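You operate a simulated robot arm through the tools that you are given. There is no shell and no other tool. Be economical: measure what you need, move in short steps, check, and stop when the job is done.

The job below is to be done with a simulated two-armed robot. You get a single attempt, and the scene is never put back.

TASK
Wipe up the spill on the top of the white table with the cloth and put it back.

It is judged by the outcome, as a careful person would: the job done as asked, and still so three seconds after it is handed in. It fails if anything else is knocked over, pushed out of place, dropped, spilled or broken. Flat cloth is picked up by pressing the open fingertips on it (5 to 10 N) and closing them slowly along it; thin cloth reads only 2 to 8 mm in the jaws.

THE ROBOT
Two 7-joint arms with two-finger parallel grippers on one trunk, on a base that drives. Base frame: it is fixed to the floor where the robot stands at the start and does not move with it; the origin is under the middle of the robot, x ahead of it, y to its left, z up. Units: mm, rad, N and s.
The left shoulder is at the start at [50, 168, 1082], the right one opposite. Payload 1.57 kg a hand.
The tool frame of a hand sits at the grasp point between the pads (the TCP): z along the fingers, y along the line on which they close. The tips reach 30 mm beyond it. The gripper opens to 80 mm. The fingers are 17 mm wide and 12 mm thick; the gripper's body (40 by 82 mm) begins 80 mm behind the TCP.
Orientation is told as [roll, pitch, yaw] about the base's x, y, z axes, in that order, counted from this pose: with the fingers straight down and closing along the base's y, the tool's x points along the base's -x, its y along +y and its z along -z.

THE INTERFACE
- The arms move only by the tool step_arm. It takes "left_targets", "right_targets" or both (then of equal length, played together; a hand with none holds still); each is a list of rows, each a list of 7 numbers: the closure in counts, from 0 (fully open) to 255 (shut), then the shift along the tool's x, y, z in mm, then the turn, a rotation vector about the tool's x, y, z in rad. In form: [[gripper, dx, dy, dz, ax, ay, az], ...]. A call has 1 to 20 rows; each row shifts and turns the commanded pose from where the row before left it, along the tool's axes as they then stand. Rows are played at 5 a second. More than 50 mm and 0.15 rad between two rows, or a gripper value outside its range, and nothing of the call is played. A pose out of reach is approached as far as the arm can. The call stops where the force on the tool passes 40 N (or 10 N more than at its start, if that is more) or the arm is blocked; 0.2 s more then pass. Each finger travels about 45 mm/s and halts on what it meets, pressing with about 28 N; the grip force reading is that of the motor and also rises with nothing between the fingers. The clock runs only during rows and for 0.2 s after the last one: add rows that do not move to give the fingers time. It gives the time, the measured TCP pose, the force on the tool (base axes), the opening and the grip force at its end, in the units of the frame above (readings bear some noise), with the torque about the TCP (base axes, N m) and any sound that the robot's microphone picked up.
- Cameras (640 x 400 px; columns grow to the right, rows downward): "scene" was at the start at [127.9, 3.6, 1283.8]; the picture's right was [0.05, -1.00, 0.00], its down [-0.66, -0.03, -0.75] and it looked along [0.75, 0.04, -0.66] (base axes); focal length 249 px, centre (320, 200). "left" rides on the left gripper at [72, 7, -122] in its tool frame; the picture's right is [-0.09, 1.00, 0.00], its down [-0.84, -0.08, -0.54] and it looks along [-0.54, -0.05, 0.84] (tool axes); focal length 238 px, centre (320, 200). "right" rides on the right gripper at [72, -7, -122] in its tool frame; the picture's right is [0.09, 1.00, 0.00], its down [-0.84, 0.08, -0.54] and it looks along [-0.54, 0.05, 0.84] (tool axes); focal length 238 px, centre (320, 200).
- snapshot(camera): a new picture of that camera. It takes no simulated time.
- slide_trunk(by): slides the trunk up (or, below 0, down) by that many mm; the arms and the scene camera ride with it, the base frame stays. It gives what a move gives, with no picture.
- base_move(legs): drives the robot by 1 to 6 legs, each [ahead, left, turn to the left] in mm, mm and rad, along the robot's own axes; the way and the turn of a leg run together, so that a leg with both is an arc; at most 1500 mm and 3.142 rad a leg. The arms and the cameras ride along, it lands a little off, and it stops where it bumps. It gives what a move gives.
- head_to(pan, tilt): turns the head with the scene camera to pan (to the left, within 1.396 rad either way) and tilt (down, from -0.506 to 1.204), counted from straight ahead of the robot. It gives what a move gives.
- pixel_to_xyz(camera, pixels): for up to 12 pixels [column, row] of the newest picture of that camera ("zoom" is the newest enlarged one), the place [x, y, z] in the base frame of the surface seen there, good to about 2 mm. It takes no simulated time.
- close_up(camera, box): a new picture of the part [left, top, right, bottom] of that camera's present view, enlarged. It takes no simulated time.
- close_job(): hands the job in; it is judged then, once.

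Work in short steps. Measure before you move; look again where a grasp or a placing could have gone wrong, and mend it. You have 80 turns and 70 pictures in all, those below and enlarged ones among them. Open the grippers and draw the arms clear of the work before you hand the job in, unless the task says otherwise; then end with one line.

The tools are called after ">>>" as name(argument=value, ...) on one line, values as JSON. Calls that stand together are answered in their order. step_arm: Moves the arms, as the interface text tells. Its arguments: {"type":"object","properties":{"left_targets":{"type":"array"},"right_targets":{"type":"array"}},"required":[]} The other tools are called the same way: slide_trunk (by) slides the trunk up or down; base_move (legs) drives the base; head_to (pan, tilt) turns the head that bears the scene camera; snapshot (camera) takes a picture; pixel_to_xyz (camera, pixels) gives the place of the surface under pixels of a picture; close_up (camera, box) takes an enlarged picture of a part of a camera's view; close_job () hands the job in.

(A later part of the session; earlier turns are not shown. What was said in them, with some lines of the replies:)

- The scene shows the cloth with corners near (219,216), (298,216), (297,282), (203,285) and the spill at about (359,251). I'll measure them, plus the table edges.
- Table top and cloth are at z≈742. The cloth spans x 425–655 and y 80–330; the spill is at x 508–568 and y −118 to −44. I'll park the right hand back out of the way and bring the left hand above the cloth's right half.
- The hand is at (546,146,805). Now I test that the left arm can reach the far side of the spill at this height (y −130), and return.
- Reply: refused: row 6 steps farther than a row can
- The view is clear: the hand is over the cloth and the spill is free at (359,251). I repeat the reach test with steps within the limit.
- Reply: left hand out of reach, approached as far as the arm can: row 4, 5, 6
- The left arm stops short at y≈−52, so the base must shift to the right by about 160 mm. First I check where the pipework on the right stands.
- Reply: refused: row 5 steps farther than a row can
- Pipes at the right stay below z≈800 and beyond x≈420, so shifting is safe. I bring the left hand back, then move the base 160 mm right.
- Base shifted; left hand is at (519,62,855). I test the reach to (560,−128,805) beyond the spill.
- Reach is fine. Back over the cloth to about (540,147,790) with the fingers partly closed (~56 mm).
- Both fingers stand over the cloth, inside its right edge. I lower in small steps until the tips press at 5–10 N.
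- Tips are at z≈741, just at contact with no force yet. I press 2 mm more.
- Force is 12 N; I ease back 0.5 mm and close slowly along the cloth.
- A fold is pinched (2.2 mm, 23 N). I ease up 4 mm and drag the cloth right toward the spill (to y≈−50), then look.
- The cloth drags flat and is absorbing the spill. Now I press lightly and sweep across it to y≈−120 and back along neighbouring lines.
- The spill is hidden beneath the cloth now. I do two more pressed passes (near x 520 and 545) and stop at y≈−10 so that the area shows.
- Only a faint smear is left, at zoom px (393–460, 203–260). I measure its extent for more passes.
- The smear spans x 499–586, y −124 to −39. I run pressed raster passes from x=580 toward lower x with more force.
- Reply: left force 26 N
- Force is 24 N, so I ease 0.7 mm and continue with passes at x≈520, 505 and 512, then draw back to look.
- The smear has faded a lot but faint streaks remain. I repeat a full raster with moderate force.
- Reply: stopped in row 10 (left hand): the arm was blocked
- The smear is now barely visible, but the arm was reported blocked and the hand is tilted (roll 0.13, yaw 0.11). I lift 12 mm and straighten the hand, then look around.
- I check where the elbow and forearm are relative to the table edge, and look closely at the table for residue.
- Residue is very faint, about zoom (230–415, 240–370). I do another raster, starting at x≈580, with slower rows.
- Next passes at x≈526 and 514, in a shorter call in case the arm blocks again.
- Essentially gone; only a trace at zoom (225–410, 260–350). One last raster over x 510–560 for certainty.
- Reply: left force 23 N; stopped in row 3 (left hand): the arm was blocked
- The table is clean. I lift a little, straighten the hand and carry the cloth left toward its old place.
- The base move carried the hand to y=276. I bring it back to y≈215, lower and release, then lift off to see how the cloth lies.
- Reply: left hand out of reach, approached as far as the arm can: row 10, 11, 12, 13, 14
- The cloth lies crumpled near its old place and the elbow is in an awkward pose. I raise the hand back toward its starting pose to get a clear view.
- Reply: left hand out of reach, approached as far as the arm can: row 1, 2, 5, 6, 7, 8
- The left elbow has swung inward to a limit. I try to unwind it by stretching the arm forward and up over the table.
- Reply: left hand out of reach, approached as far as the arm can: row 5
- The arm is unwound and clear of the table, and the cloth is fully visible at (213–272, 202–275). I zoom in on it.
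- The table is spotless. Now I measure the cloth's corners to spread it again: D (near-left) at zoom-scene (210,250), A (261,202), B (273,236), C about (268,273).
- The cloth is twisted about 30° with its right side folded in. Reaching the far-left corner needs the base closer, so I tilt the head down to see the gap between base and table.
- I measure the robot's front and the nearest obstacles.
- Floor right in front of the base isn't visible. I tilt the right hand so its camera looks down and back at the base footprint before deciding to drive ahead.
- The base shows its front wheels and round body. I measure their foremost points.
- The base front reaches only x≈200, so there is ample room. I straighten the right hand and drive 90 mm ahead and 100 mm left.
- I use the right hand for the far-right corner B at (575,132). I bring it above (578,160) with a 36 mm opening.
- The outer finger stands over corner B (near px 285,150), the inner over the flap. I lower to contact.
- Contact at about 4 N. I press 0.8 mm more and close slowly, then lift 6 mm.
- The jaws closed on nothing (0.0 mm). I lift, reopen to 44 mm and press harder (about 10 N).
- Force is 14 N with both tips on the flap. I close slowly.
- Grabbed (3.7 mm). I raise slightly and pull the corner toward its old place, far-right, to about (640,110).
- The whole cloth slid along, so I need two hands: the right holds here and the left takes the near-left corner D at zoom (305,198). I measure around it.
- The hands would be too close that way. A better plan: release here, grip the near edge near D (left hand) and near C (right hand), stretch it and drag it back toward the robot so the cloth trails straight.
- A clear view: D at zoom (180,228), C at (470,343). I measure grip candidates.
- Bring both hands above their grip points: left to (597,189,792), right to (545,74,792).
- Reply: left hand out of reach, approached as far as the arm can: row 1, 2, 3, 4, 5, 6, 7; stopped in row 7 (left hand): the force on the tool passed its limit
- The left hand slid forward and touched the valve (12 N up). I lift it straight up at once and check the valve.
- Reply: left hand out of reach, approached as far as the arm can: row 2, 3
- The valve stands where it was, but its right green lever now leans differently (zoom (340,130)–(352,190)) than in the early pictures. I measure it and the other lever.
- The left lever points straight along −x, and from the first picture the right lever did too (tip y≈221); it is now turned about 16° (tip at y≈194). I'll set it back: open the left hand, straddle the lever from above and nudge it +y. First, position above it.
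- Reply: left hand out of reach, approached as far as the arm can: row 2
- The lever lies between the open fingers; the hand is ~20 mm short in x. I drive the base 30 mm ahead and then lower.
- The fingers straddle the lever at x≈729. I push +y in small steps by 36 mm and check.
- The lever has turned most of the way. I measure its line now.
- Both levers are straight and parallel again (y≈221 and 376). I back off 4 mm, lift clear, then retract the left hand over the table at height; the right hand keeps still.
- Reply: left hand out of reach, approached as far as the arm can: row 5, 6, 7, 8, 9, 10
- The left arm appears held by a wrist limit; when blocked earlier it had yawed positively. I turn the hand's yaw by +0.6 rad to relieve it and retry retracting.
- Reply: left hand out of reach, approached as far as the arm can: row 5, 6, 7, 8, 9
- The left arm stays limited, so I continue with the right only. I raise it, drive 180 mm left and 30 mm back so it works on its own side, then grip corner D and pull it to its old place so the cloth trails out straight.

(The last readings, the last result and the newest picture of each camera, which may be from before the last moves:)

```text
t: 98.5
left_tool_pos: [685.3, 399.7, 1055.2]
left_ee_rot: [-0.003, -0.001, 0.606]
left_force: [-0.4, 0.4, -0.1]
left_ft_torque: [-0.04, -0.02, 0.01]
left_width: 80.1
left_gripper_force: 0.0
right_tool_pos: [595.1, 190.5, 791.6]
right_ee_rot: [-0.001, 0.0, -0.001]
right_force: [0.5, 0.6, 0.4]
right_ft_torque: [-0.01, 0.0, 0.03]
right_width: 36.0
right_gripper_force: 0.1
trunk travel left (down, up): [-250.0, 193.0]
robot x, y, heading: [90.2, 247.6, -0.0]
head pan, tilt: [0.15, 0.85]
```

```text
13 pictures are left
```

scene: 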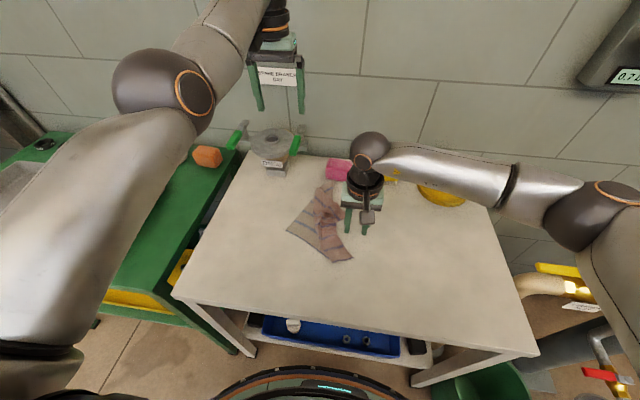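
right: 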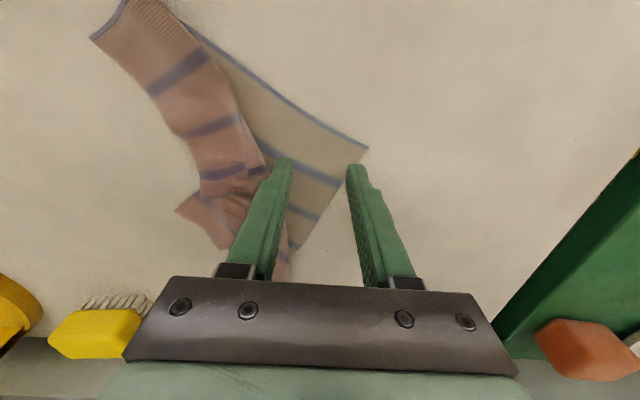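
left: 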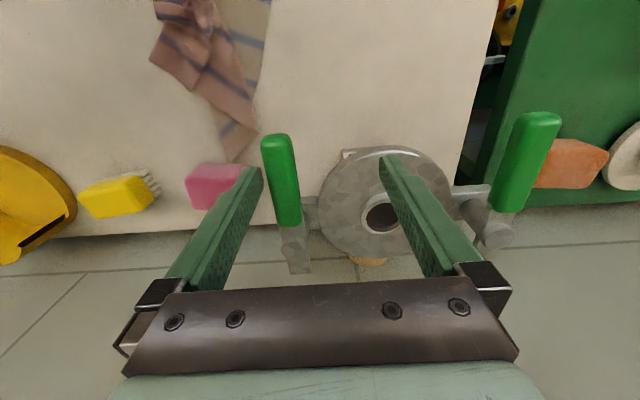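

The left finger is right at corner D (367,148); I shift 12 mm right and 6 mm ahead so both tips land on cloth, then press.

>>> step_arm(right_targets=[[140, -6, -12, 0, 0, 0, 0], [140, 0, 0, 10, 0, 0, 0], [140, 0, 0, 7, 0, 0, 0], [140, 0, 0, 2.5, 0, 0, 0], [140, 0, 0, 2, 0, 0, 0], [140, 0, 0, 1, 0, 0, 0], [140, 0, 0, 0, 0, 0, 0]])

```text
t: 100.1
left_tool_pos: [683.7, 400.0, 1057.6]
left_ee_rot: [-0.006, -0.001, 0.606]
left_force: [-0.5, 0.3, 0.7]
left_ft_torque: [0.01, -0.03, 0.02]
left_width: 80.0
left_gripper_force: 0.1
right_tool_pos: [599.0, 177.4, 771.6]
right_ee_rot: [0.0, -0.006, -0.001]
right_force: [-1.6, -0.1, 24.7]
right_ft_torque: [-0.59, 0.05, -0.01]
right_width: 36.2
right_gripper_force: 0.2
trunk travel left (down, up): [-250.0, 193.0]
robot x, y, heading: [87.3, 250.5, -0.005]
head pan, tilt: [0.15, 0.85]
```

Force is 25 N; I ease 1 mm and close slowly, then lift a little.

>>> step_arm(right_targets=[[140, 0, 0, -1.2, 0, 0, 0], [153, 0, 0, 0, 0, 0, 0], [166, 0, 0, 0, 0, 0, 0], [179, 0, 0, 0, 0, 0, 0], [192, 0, 0, 0, 0, 0, 0], [205, 0, 0, 0, 0, 0, 0], [218, 0, 0, 0, 0, 0, 0], [231, 0, 0, 0, 0, 0, 0], [244, 0, 0, 0, 0, 0, 0], [255, 0, 0, 0, 0, 0, 0], [255, 0, 0, 0, 0, 0, 0], [255, 0, 0, 0, 0, 0, 0], [255, 0, 0, -6, 0, 0, 0]])

>>> snapshot(camera="right")

```text
t: 102.9
left_tool_pos: [684.1, 400.1, 1056.0]
left_ee_rot: [-0.005, -0.001, 0.606]
left_force: [-0.8, 0.6, -0.2]
left_ft_torque: [0.0, -0.01, 0.0]
left_width: 80.3
left_gripper_force: 0.0
right_tool_pos: [599.1, 175.0, 773.5]
right_ee_rot: [-0.004, 0.006, -0.002]
right_force: [-0.5, -0.3, 0.6]
right_ft_torque: [0.02, 0.02, -0.02]
right_width: 2.0
right_gripper_force: 23.9
trunk travel left (down, up): [-250.0, 193.0]
robot x, y, heading: [88.7, 247.9, -0.003]
head pan, tilt: [0.15, 0.85]
```

```text
12 pictures are left
```

right: 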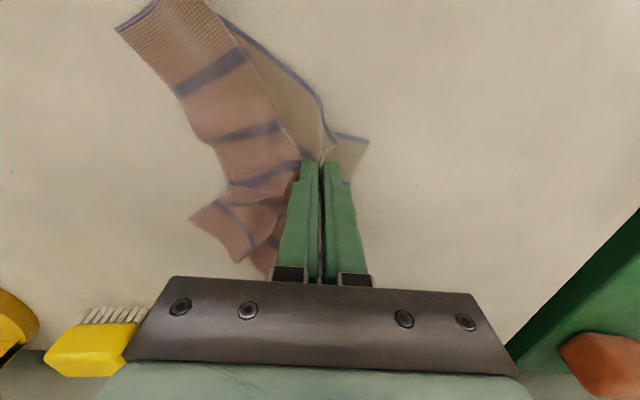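

Pinched well (2.0 mm). I drag in a straight line to about (450,265) so the cloth trails into its old orientation.

>>> step_arm(right_targets=[[255, 10, 6, -4, 0, 0, 0], [255, 18, 11, 0, 0, 0, 0], [255, 20, 12, 0, 0, 0, 0], [255, 20, 12, 0, 0, 0, 0], [255, 20, 12, 0, 0, 0, 0], [255, 20, 12, 0, 0, 0, 0], [255, 20, 12, 0, 0, 0, 0], [255, 20, 12, 0, 0, 0, 0], [255, 0, 0, 0, 0, 0, 0]])

>>> snapshot(camera="scene")

```text
t: 104.9
left_tool_pos: [683.9, 400.6, 1055.6]
left_ee_rot: [-0.006, 0.0, 0.605]
left_force: [0.5, -0.2, -0.2]
left_ft_torque: [0.0, -0.01, 0.01]
left_width: 79.9
left_gripper_force: 0.1
right_tool_pos: [452.5, 263.3, 778.8]
right_ee_rot: [0.0, 0.0, -0.002]
right_force: [0.2, -0.2, 0.1]
right_ft_torque: [-0.03, 0.02, -0.01]
right_width: 2.2
right_gripper_force: 23.2
trunk travel left (down, up): [-250.0, 193.0]
robot x, y, heading: [87.3, 250.6, -0.007]
head pan, tilt: [0.15, 0.85]
```

```text
11 pictures are left
```

scene: 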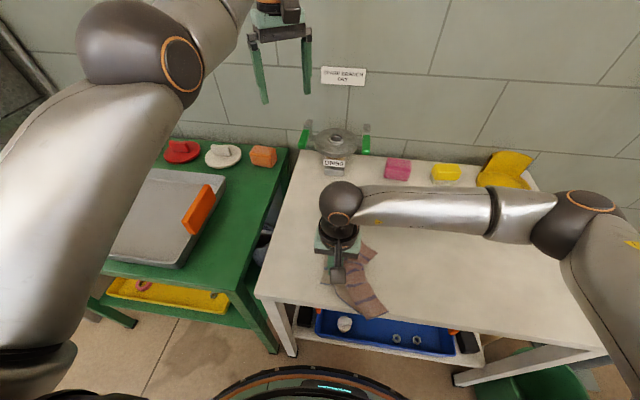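

The cloth came along. I release, lift and move the right hand aside to see it.

>>> step_arm(right_targets=[[255, 0, 0, 4, 0, 0, 0], [200, 0, 0, 0, 0, 0, 0], [140, 0, 0, 0, 0, 0, 0], [140, 0, 0, 0, 0, 0, 0], [140, 0, 0, -30, 0, 0, 0], [140, 0, 0, -40, 0, 0, 0], [140, -20, -40, 0, 0, 0, 0], [140, -20, -40, 0, 0, 0, 0], [140, -20, -40, 0, 0, 0, 0], [140, -20, -40, 0, 0, 0, 0], [140, -10, -45, 0, 0, 0, 0], [140, -10, -45, 0, 0, 0, 0]])

>>> close_up(camera="scene", box=[250, 180, 442, 300])

>>> pixel_to_xyz(camera="zoom", pixels=[[240, 300], [300, 300], [300, 200], [400, 240], [350, 300]])

```text
t: 107.5
left_tool_pos: [684.5, 399.9, 1055.9]
left_ee_rot: [-0.006, 0.001, 0.605]
left_force: [0.8, 0.2, -0.8]
left_ft_torque: [-0.02, -0.01, -0.02]
left_width: 80.1
left_gripper_force: 0.0
right_tool_pos: [552.0, 13.2, 846.0]
right_ee_rot: [-0.001, 0.001, -0.003]
right_force: [-0.4, 0.0, 0.5]
right_ft_torque: [0.03, -0.01, -0.03]
right_width: 36.1
right_gripper_force: 0.1
trunk travel left (down, up): [-250.0, 193.0]
robot x, y, heading: [89.1, 247.9, -0.005]
head pan, tilt: [0.15, 0.85]
```

```text
3.33 times, centred on (346, 240) of scene
```

zoom: 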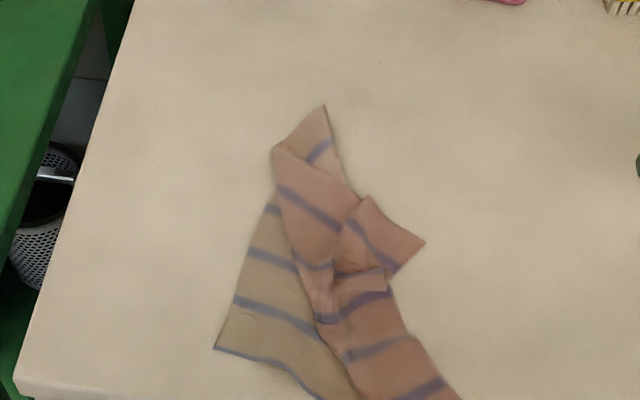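

```text
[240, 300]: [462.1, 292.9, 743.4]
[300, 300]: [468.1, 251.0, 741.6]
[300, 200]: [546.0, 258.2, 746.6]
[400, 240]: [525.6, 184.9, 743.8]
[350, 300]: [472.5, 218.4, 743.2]
```

The cloth is back roughly in place but pleated. I look at its near-right corner C before pulling it out to the right.

>>> close_up(camera="scene", box=[290, 230, 418, 310])

>>> pixel_to_xyz(camera="zoom", pixels=[[440, 375], [310, 390], [400, 330], [430, 340], [380, 345], [460, 300], [300, 240], [385, 62], [120, 200], [500, 395]])

```text
5.00 times, centred on (354, 270) of scene
```

zoom: 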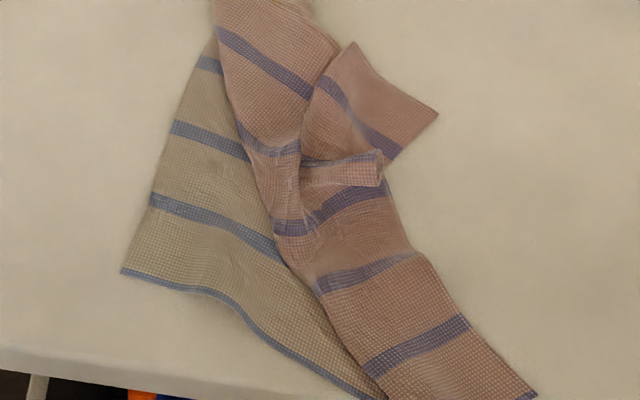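

```text
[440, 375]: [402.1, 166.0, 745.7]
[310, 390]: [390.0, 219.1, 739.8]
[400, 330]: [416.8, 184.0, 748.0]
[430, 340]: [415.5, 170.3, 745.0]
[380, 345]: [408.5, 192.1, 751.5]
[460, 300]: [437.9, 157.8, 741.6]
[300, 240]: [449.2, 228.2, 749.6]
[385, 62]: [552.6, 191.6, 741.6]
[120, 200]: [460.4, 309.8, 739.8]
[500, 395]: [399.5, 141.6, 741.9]
```

C is at about (400,130), near the front edge. I bring the right hand above its strip at (430,175).

>>> step_arm(right_targets=[[160, 24.4, 32.6, 0, 0, 0, 0], [160, 24.4, 32.6, 0, 0, 0, 0], [160, 24.4, 32.6, 0, 0, 0, 0], [160, 24.4, 32.6, 0, 0, 0, 0], [160, 24.4, 32.6, 0, 0, 0, 0], [160, 0, 0, 30, 0, 0, 0], [160, 0, 0, 26, 0, 0, 0], [160, 0, 0, 10, 0, 0, 0], [160, 0, 0, 4, 0, 0, 0], [160, 0, 0, 2, 0, 0, 0], [160, 0, 0, 0, 0, 0, 0]])

>>> snapshot(camera="right")

```text
t: 109.9
left_tool_pos: [686.3, 400.5, 1055.2]
left_ee_rot: [-0.006, 0.001, 0.605]
left_force: [-0.5, -0.8, 0.6]
left_ft_torque: [0.01, 0.0, 0.0]
left_width: 80.0
left_gripper_force: 0.1
right_tool_pos: [431.1, 178.6, 774.1]
right_ee_rot: [-0.002, 0.002, -0.003]
right_force: [-0.4, -0.6, 0.2]
right_ft_torque: [0.0, 0.01, 0.04]
right_width: 29.8
right_gripper_force: 0.0
trunk travel left (down, up): [-250.0, 193.0]
robot x, y, heading: [90.8, 249.5, 0.002]
head pan, tilt: [0.15, 0.85]
```

```text
8 pictures are left
```

right: 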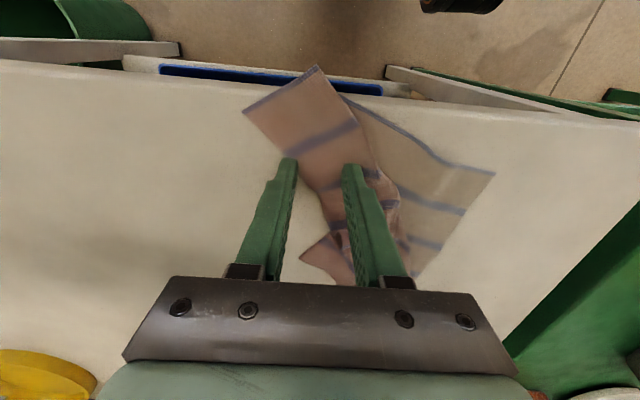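

Both tips are on the C strip, px (290,160) and (352,165), and the cloth's tip at (317,66) overhangs the front edge a bit. I shift 10 mm nearer, press and close.

>>> step_arm(right_targets=[[160, 10, 0, 0, 0, 0, 0], [160, 0, 0, 2, 0, 0, 0], [160, 0, 0, 1.2, 0, 0, 0], [160, 0, 0, 0, 0, 0, 0]])

```text
t: 110.9
left_tool_pos: [685.2, 400.9, 1056.8]
left_ee_rot: [-0.006, 0.0, 0.606]
left_force: [0.3, -0.1, 0.6]
left_ft_torque: [0.01, -0.02, -0.01]
left_width: 79.9
left_gripper_force: 0.1
right_tool_pos: [419.4, 178.5, 772.8]
right_ee_rot: [0.001, -0.002, -0.003]
right_force: [-0.6, -0.4, 13.6]
right_ft_torque: [0.22, 0.01, -0.03]
right_width: 29.5
right_gripper_force: 0.0
trunk travel left (down, up): [-250.0, 193.0]
robot x, y, heading: [88.3, 250.8, -0.005]
head pan, tilt: [0.15, 0.85]
```

13.6 N: close slowly, lift 10 mm, then pull toward +x and right to stretch the near edge.

>>> step_arm(right_targets=[[173, 0, 0, 0, 0, 0, 0], [186, 0, 0, 0, 0, 0, 0], [199, 0, 0, 0, 0, 0, 0], [212, 0, 0, 0, 0, 0, 0], [225, 0, 0, 0, 0, 0, 0], [238, 0, 0, 0, 0, 0, 0], [250, 0, 0, 0, 0, 0, 0], [255, 0, 0, 0, 0, 0, 0], [255, 0, 0, 0, 0, 0, 0], [255, 0, 0, 0, 0, 0, 0], [255, 0, 0, -10, 0, 0, 0], [255, -10, -12, -4, 0, 0, 0], [255, -10, -16, 0, 0, 0, 0], [255, -10, -16, 0, 0, 0, 0], [255, -8, -16, 0, 0, 0, 0], [255, -4, -16, 0, 0, 0, 0], [255, 0, 0, 0, 0, 0, 0]])

>>> close_up(camera="scene", box=[250, 190, 442, 310])

```text
t: 114.5
left_tool_pos: [684.2, 400.4, 1056.1]
left_ee_rot: [-0.005, 0.0, 0.605]
left_force: [0.1, 0.5, 0.3]
left_ft_torque: [0.0, 0.0, 0.02]
left_width: 80.2
left_gripper_force: 0.0
right_tool_pos: [459.4, 102.1, 783.5]
right_ee_rot: [0.0, 0.001, -0.002]
right_force: [-1.1, 0.3, 1.1]
right_ft_torque: [-0.03, 0.03, -0.01]
right_width: 0.1
right_gripper_force: 20.4
trunk travel left (down, up): [-250.0, 193.0]
robot x, y, heading: [89.1, 245.1, -0.005]
head pan, tilt: [0.15, 0.85]
```

```text
3.33 times, centred on (346, 250) of scene
```

zoom: 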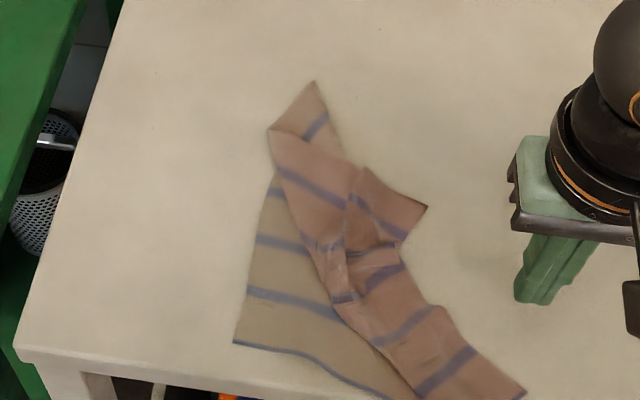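

The pinch slipped (0.1 mm) though the strip shifted right a little. I measure the strip and try again with a wider opening and more force, which worked before.

>>> pixel_to_xyz(camera="zoom", pixels=[[522, 393], [450, 350], [420, 340], [475, 350], [400, 395], [235, 342], [314, 84], [425, 207], [480, 375]])

```text
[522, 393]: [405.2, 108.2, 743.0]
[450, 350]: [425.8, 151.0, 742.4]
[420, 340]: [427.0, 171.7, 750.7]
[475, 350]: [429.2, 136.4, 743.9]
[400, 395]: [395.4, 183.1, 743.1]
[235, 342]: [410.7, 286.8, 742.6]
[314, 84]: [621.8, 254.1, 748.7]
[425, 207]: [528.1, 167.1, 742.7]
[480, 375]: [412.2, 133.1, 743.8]
```

D is now within 10 mm of its old spot. I regrip the C strip at (418,155) with a 40 mm opening and about 15 N.

>>> step_arm(right_targets=[[255, 0, 0, -15, 0, 0, 0], [128, 14, 18, 0, 0, 0, 0], [128, 14, 18, 0, 0, 0, 0], [128, 13, 17, 0, 0, 0, 0], [128, 0, 0, 10, 0, 0, 0], [128, 0, 0, 10, 0, 0, 0], [128, 0, 0, 3, 0, 0, 0], [128, 0, 0, 2, 0, 0, 0], [128, 0, 0, 2, 0, 0, 0], [128, 0, 0, 1, 0, 0, 0], [128, 0, 0, 0, 0, 0, 0]])

```text
t: 116.9
left_tool_pos: [683.9, 400.8, 1057.5]
left_ee_rot: [-0.006, 0.0, 0.606]
left_force: [-0.4, -0.3, -1.5]
left_ft_torque: [0.01, 0.0, -0.01]
left_width: 79.9
left_gripper_force: 0.1
right_tool_pos: [420.6, 154.5, 773.6]
right_ee_rot: [0.001, -0.002, -0.001]
right_force: [-1.2, -0.2, 10.9]
right_ft_torque: [0.26, 0.02, 0.04]
right_width: 39.3
right_gripper_force: 0.1
trunk travel left (down, up): [-250.0, 193.0]
robot x, y, heading: [91.6, 250.2, 0.001]
head pan, tilt: [0.15, 0.85]
```

Press 1 mm more for even contact and close slowly.

>>> step_arm(right_targets=[[128, 0, 0, 1, 0, 0, 0], [140, 0, 0, 0, 0, 0, 0], [152, 0, 0, 0, 0, 0, 0], [164, 0, 0, 0, 0, 0, 0], [176, 0, 0, 0, 0, 0, 0], [188, 0, 0, 0, 0, 0, 0], [200, 0, 0, 0, 0, 0, 0], [212, 0, 0, 0, 0, 0, 0], [224, 0, 0, 0, 0, 0, 0], [236, 0, 0, 0, 0, 0, 0], [248, 0, 0, 0, 0, 0, 0], [255, 0, 0, 0, 0, 0, 0], [255, 0, 0, 0, 0, 0, 0], [255, 0, 0, 0, 0, 0, 0], [255, 0, 0, -4, 0, 0, 0]])

```text
t: 120.1
left_tool_pos: [684.7, 401.0, 1056.5]
left_ee_rot: [-0.006, -0.001, 0.607]
left_force: [-0.2, 0.0, 0.3]
left_ft_torque: [0.01, 0.0, -0.01]
left_width: 79.8
left_gripper_force: 0.1
right_tool_pos: [418.1, 154.4, 773.0]
right_ee_rot: [-0.004, 0.004, -0.003]
right_force: [-0.7, 0.6, 4.1]
right_ft_torque: [0.08, 0.03, -0.01]
right_width: 1.9
right_gripper_force: 23.5
trunk travel left (down, up): [-250.0, 193.0]
robot x, y, heading: [89.1, 249.4, -0.005]
head pan, tilt: [0.15, 0.85]
```

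Gripped (1.9 mm). I lift slightly and pull right, then a bit ahead, to about (462,94).

>>> step_arm(right_targets=[[255, 0, 0, -8, 0, 0, 0], [255, -6, -10, 0, 0, 0, 0], [255, -7, -10, 0, 0, 0, 0], [255, -7, -10, 0, 0, 0, 0], [255, -8, -10, 0, 0, 0, 0], [255, -8, -10, 0, 0, 0, 0], [255, -8, -10, 0, 0, 0, 0], [255, 0, 0, 6, 0, 0, 0], [200, 0, 0, 0, 0, 0, 0], [140, 0, 0, 0, 0, 0, 0], [140, 0, 0, 0, 0, 0, 0], [140, 0, 0, -40, 0, 0, 0], [140, 0, -40, -30, 0, 0, 0], [140, 0, -40, 0, 0, 0, 0]])

>>> close_up(camera="scene", box=[250, 190, 442, 310])

>>> pixel_to_xyz(camera="zoom", pixels=[[235, 342], [314, 84], [425, 207], [400, 395], [522, 393]])

```text
t: 123.1
left_tool_pos: [684.6, 400.6, 1056.0]
left_ee_rot: [-0.005, -0.001, 0.605]
left_force: [-0.1, 0.3, -0.7]
left_ft_torque: [-0.03, -0.03, 0.01]
left_width: 79.9
left_gripper_force: 0.0
right_tool_pos: [463.2, 14.9, 846.4]
right_ee_rot: [-0.001, 0.001, -0.002]
right_force: [0.6, 0.5, 0.7]
right_ft_torque: [0.0, 0.05, -0.01]
right_width: 36.1
right_gripper_force: 0.0
trunk travel left (down, up): [-250.0, 193.0]
robot x, y, heading: [88.7, 247.4, 0.0]
head pan, tilt: [0.15, 0.85]
```

```text
3.33 times, centred on (346, 250) of scene
```

zoom: 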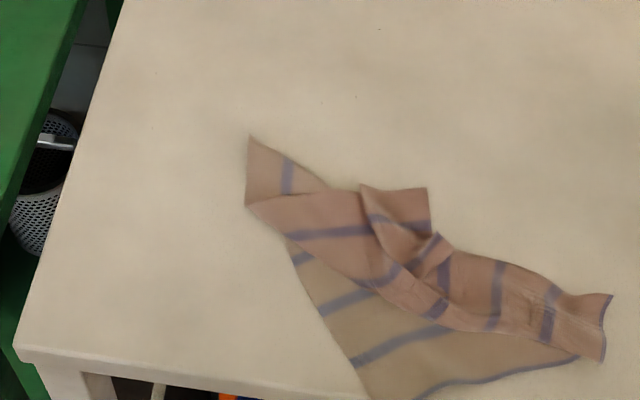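

```text
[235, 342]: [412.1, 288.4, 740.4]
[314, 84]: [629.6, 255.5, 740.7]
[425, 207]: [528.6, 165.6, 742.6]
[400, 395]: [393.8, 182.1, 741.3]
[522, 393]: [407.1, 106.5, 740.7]
```

The stretch swung the cloth around; it lies near its place but D is close to the front edge. I measure corners and the B flap, which I'll pull away from the edge.

>>> pixel_to_xyz(camera="zoom", pixels=[[252, 140], [425, 190], [365, 190], [400, 210], [608, 296], [603, 358], [375, 395], [420, 390], [425, 225], [440, 262], [290, 240], [370, 280]])

```text
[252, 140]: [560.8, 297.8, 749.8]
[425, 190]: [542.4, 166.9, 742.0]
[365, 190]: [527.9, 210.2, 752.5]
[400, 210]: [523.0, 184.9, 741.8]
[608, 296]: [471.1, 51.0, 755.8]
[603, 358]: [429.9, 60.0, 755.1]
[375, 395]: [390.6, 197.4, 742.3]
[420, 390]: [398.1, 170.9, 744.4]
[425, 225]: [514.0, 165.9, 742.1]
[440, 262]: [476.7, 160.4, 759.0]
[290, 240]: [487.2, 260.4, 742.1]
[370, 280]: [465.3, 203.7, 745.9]
```

I grip the B flap at (526,190) with a 30 mm opening, to pull it far-right and draw the cloth off the front edge.

>>> step_arm(right_targets=[[160, -12.6, 35, 0, 0, 0, 0], [160, -12.6, 35, 0, 0, 0, 0], [160, -12.6, 35, 0, 0, 0, 0], [160, -12.6, 35, 0, 0, 0, 0], [160, -12.6, 35, 0, 0, 0, 0], [160, 0, 0, 30, 0, 0, 0], [160, 0, 0, 26, 0, 0, 0], [160, 0, 0, 10, 0, 0, 0], [160, 0, 0, 4, 0, 0, 0], [160, 0, 0, 3, 0, 0, 0], [160, 0, 0, 1.5, 0, 0, 0], [160, 0, 0, 1, 0, 0, 0], [160, 0, 0, 0, 0, 0, 0]])

```text
t: 125.9
left_tool_pos: [684.2, 400.5, 1057.1]
left_ee_rot: [-0.004, -0.001, 0.603]
left_force: [-0.7, 1.5, 0.4]
left_ft_torque: [0.0, -0.02, -0.02]
left_width: 80.2
left_gripper_force: 0.0
right_tool_pos: [528.0, 191.5, 773.2]
right_ee_rot: [0.0, -0.002, -0.002]
right_force: [-2.9, -0.5, 12.7]
right_ft_torque: [0.24, 0.18, 0.02]
right_width: 29.5
right_gripper_force: 0.0
trunk travel left (down, up): [-250.0, 193.0]
robot x, y, heading: [86.6, 250.0, -0.001]
head pan, tilt: [0.15, 0.85]
```

12.7 N; 0.8 mm more and close slowly.

>>> step_arm(right_targets=[[160, 0, 0, 0.8, 0, 0, 0], [170, 0, 0, 0, 0, 0, 0], [180, 0, 0, 0, 0, 0, 0], [190, 0, 0, 0, 0, 0, 0], [200, 0, 0, 0, 0, 0, 0], [210, 0, 0, 0, 0, 0, 0], [220, 0, 0, 0, 0, 0, 0], [230, 0, 0, 0, 0, 0, 0], [240, 0, 0, 0, 0, 0, 0], [250, 0, 0, 0, 0, 0, 0], [255, 0, 0, 0, 0, 0, 0], [255, 0, 0, 0, 0, 0, 0], [255, 0, 0, 0, 0, 0, 0], [255, 0, 0, -4, 0, 0, 0]])

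```text
t: 128.9
left_tool_pos: [684.6, 400.8, 1055.8]
left_ee_rot: [-0.005, 0.001, 0.606]
left_force: [-0.4, -0.3, 0.3]
left_ft_torque: [-0.03, 0.01, -0.03]
left_width: 79.9
left_gripper_force: 0.1
right_tool_pos: [527.5, 189.2, 772.6]
right_ee_rot: [-0.005, 0.003, -0.003]
right_force: [0.8, 0.9, 7.5]
right_ft_torque: [0.1, 0.03, -0.01]
right_width: 0.0
right_gripper_force: 21.4
trunk travel left (down, up): [-250.0, 193.0]
robot x, y, heading: [90.6, 243.9, -0.003]
head pan, tilt: [0.15, 0.85]
```

Missed (0.0). I retry slightly nearer (x 517) with a 50 mm opening and more force.

>>> step_arm(right_targets=[[255, 0, 0, -12, 0, 0, 0], [96, 10, 6, 0, 0, 0, 0], [96, 0, 0, 0, 0, 0, 0], [96, 0, 0, 0, 0, 0, 0], [96, 0, 0, 10, 0, 0, 0], [96, 0, 0, 5.5, 0, 0, 0], [96, 0, 0, 1, 0, 0, 0], [96, 0, 0, 0, 0, 0, 0]])

>>> snapshot(camera="right")

```text
t: 130.7
left_tool_pos: [683.4, 399.1, 1057.6]
left_ee_rot: [-0.006, -0.001, 0.607]
left_force: [-0.4, -0.5, 0.1]
left_ft_torque: [-0.02, 0.0, 0.0]
left_width: 79.9
left_gripper_force: 0.0
right_tool_pos: [518.1, 196.3, 772.0]
right_ee_rot: [0.001, -0.006, -0.001]
right_force: [0.7, -1.7, 20.5]
right_ft_torque: [0.62, 0.0, -0.03]
right_width: 48.9
right_gripper_force: 0.0
trunk travel left (down, up): [-250.0, 193.0]
robot x, y, heading: [92.3, 249.9, 0.001]
head pan, tilt: [0.15, 0.85]
```

```text
5 pictures are left
```

right: 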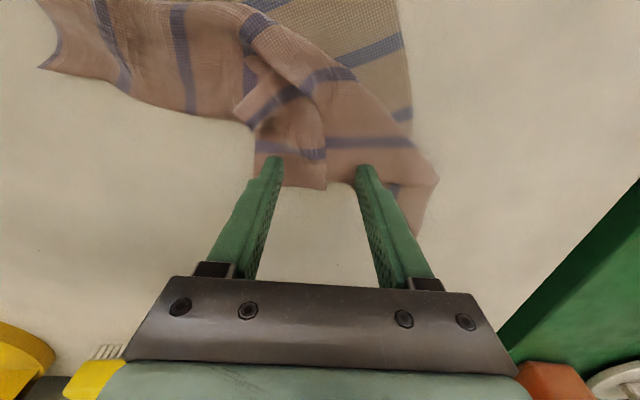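

Both tips are near the cloth's far edge (px 275,158 and 362,168). I shift 15 mm nearer for a surer bite and close slowly.

>>> step_arm(right_targets=[[96, 0, 0, -8, 0, 0, 0], [96, 15, 0, 0, 0, 0, 0], [96, 0, 0, 7.8, 0, 0, 0], [96, 0, 0, 0, 0, 0, 0], [109, 0, 0, 0, 0, 0, 0], [122, 0, 0, 0, 0, 0, 0], [135, 0, 0, 0, 0, 0, 0], [148, 0, 0, 0, 0, 0, 0], [161, 0, 0, 0, 0, 0, 0], [174, 0, 0, 0, 0, 0, 0], [187, 0, 0, 0, 0, 0, 0], [200, 0, 0, 0, 0, 0, 0], [213, 0, 0, 0, 0, 0, 0], [226, 0, 0, 0, 0, 0, 0], [239, 0, 0, 0, 0, 0, 0], [255, 0, 0, 0, 0, 0, 0], [255, 0, 0, 0, 0, 0, 0], [255, 0, 0, 0, 0, 0, 0], [255, 0, 0, -4, 0, 0, 0]])

```text
t: 134.7
left_tool_pos: [683.0, 401.3, 1055.8]
left_ee_rot: [-0.004, -0.001, 0.607]
left_force: [0.1, -0.3, -0.6]
left_ft_torque: [0.02, -0.03, 0.02]
left_width: 80.1
left_gripper_force: 0.0
right_tool_pos: [502.6, 196.3, 773.0]
right_ee_rot: [-0.003, 0.001, -0.004]
right_force: [0.1, 2.6, 9.9]
right_ft_torque: [0.18, -0.08, -0.04]
right_width: 3.8
right_gripper_force: 24.5
trunk travel left (down, up): [-250.0, 193.0]
robot x, y, heading: [92.7, 251.2, -0.005]
head pan, tilt: [0.15, 0.85]
```

Gripped (3.8 mm). I drag 70 mm away from the front edge and 24 mm left so the cloth's middle comes to its old spot, release and clear.

>>> step_arm(right_targets=[[255, 0, 0, -6, 0, 0, 0], [255, -12, 4, 0, 0, 0, 0], [255, -14, 5, 0, 0, 0, 0], [255, -15, 5, 0, 0, 0, 0], [255, -15, 5, 0, 0, 0, 0], [255, -14, 5, 0, 0, 0, 0], [255, 0, 0, 6, 0, 0, 0], [200, 0, 0, 0, 0, 0, 0], [130, 0, 0, 0, 0, 0, 0], [130, 0, 0, 0, 0, 0, 0], [130, 0, 0, -40, 0, 0, 0], [130, 0, -35, -35, 0, 0, 0], [130, 0, -45, 0, 0, 0, 0], [130, 0, -45, 0, 0, 0, 0], [130, 0, -45, 0, 0, 0, 0]])

>>> snapshot(camera="scene")

```text
t: 137.9
left_tool_pos: [684.8, 400.3, 1055.7]
left_ee_rot: [-0.005, 0.001, 0.607]
left_force: [0.5, 0.7, 0.3]
left_ft_torque: [0.01, 0.01, -0.01]
left_width: 80.0
left_gripper_force: 0.0
right_tool_pos: [574.3, 49.0, 850.1]
right_ee_rot: [0.0, -0.002, -0.003]
right_force: [-0.7, -0.4, -0.7]
right_ft_torque: [0.03, 0.0, -0.02]
right_width: 39.2
right_gripper_force: 0.1
trunk travel left (down, up): [-250.0, 193.0]
robot x, y, heading: [85.4, 248.9, -0.002]
head pan, tilt: [0.15, 0.85]
```

```text
4 pictures are left
```

scene: 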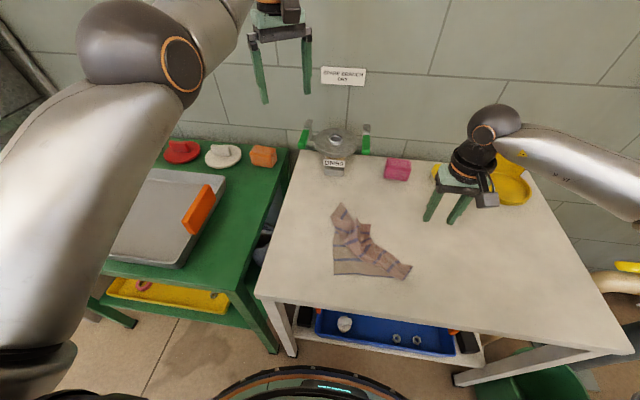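

I measure the cloth's outline and the sponge against the first readings (sponge at first about (781,110,772)).

>>> pixel_to_xyz(camera="scene", pixels=[[342, 206], [335, 220], [335, 274], [400, 278], [410, 268], [370, 226], [358, 250], [397, 170], [455, 173], [433, 172], [340, 240], [385, 260]])

```text
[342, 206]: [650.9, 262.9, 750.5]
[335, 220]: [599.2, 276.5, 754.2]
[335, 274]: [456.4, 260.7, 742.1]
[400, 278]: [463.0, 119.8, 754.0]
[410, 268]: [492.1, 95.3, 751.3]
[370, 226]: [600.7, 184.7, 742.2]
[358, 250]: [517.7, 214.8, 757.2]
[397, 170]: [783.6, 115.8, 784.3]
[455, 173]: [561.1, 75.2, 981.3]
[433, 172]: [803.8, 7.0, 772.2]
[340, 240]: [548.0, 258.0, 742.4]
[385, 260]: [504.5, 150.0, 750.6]
```

The cloth lies inside its old footprint (x 456–651, y 95–277, middle ≈(540,200)) with its stripes aligned, and the sponge is in place. I open and withdraw the right hand, then back the base off.

>>> step_arm(right_targets=[[0, 0, 0, -40, 0, 0, 0], [0, 10, -10, -40, 0, 0, 0], [0, 40, -20, -10, 0, 0, 0], [0, 40, -20, 0, 0, 0, 0], [0, 40, -20, 0, 0, 0, 0], [0, 40, 0, 0, 0, 0, 0]])

>>> base_move(legs=[[-90, 0, 0]])

>>> snapshot(camera="scene")

```text
t: 139.3
left_tool_pos: [683.7, 401.8, 1055.6]
left_ee_rot: [-0.005, 0.0, 0.606]
left_force: [0.2, -0.4, -0.6]
left_ft_torque: [-0.01, -0.01, -0.01]
left_width: 79.9
left_gripper_force: 0.0
right_tool_pos: [400.3, -16.7, 942.2]
right_ee_rot: [-0.002, 0.0, -0.002]
right_force: [-0.6, -0.6, -1.1]
right_ft_torque: [0.02, -0.02, 0.01]
right_width: 79.6
right_gripper_force: 0.0
trunk travel left (down, up): [-250.0, 193.0]
robot x, y, heading: [88.6, 245.6, -0.007]
head pan, tilt: [0.15, 0.85]
```

```text
t: 140.4
left_tool_pos: [594.0, 401.7, 1055.6]
left_ee_rot: [-0.005, -0.001, 0.604]
left_force: [-1.2, -0.1, -0.3]
left_ft_torque: [-0.02, 0.01, -0.01]
left_width: 79.9
left_gripper_force: 0.1
right_tool_pos: [310.6, -16.9, 941.7]
right_ee_rot: [0.0, 0.0, -0.002]
right_force: [-0.1, -0.5, -0.4]
right_ft_torque: [-0.01, 0.0, 0.0]
right_width: 80.1
right_gripper_force: 0.1
trunk travel left (down, up): [-250.0, 193.0]
robot x, y, heading: [2.2, 246.5, -0.006]
head pan, tilt: [0.15, 0.85]
```

```text
3 pictures are left
```

scene: 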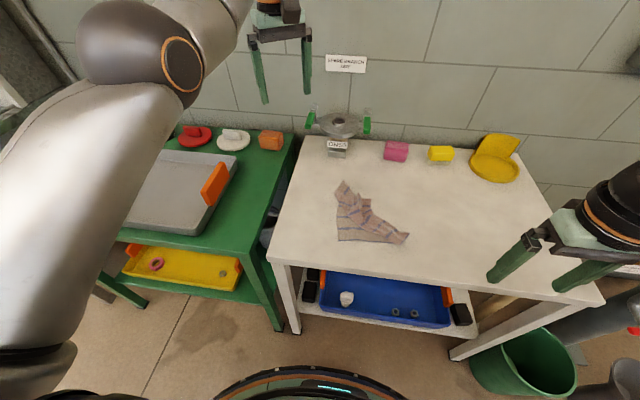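

The table is clean, the cloth is in its place, and everything else stands as before with both hands open and clear, so I hand in.

>>> close_job()

```text
The job is handed in.
```

The spill is wiped off the white table and the cloth is back in its old spot, but it lies pleated rather than flat as it was at the start. On the way the left hand turned one of the valve's green levers by about 16°. I set it straight again, and nothing else was moved.
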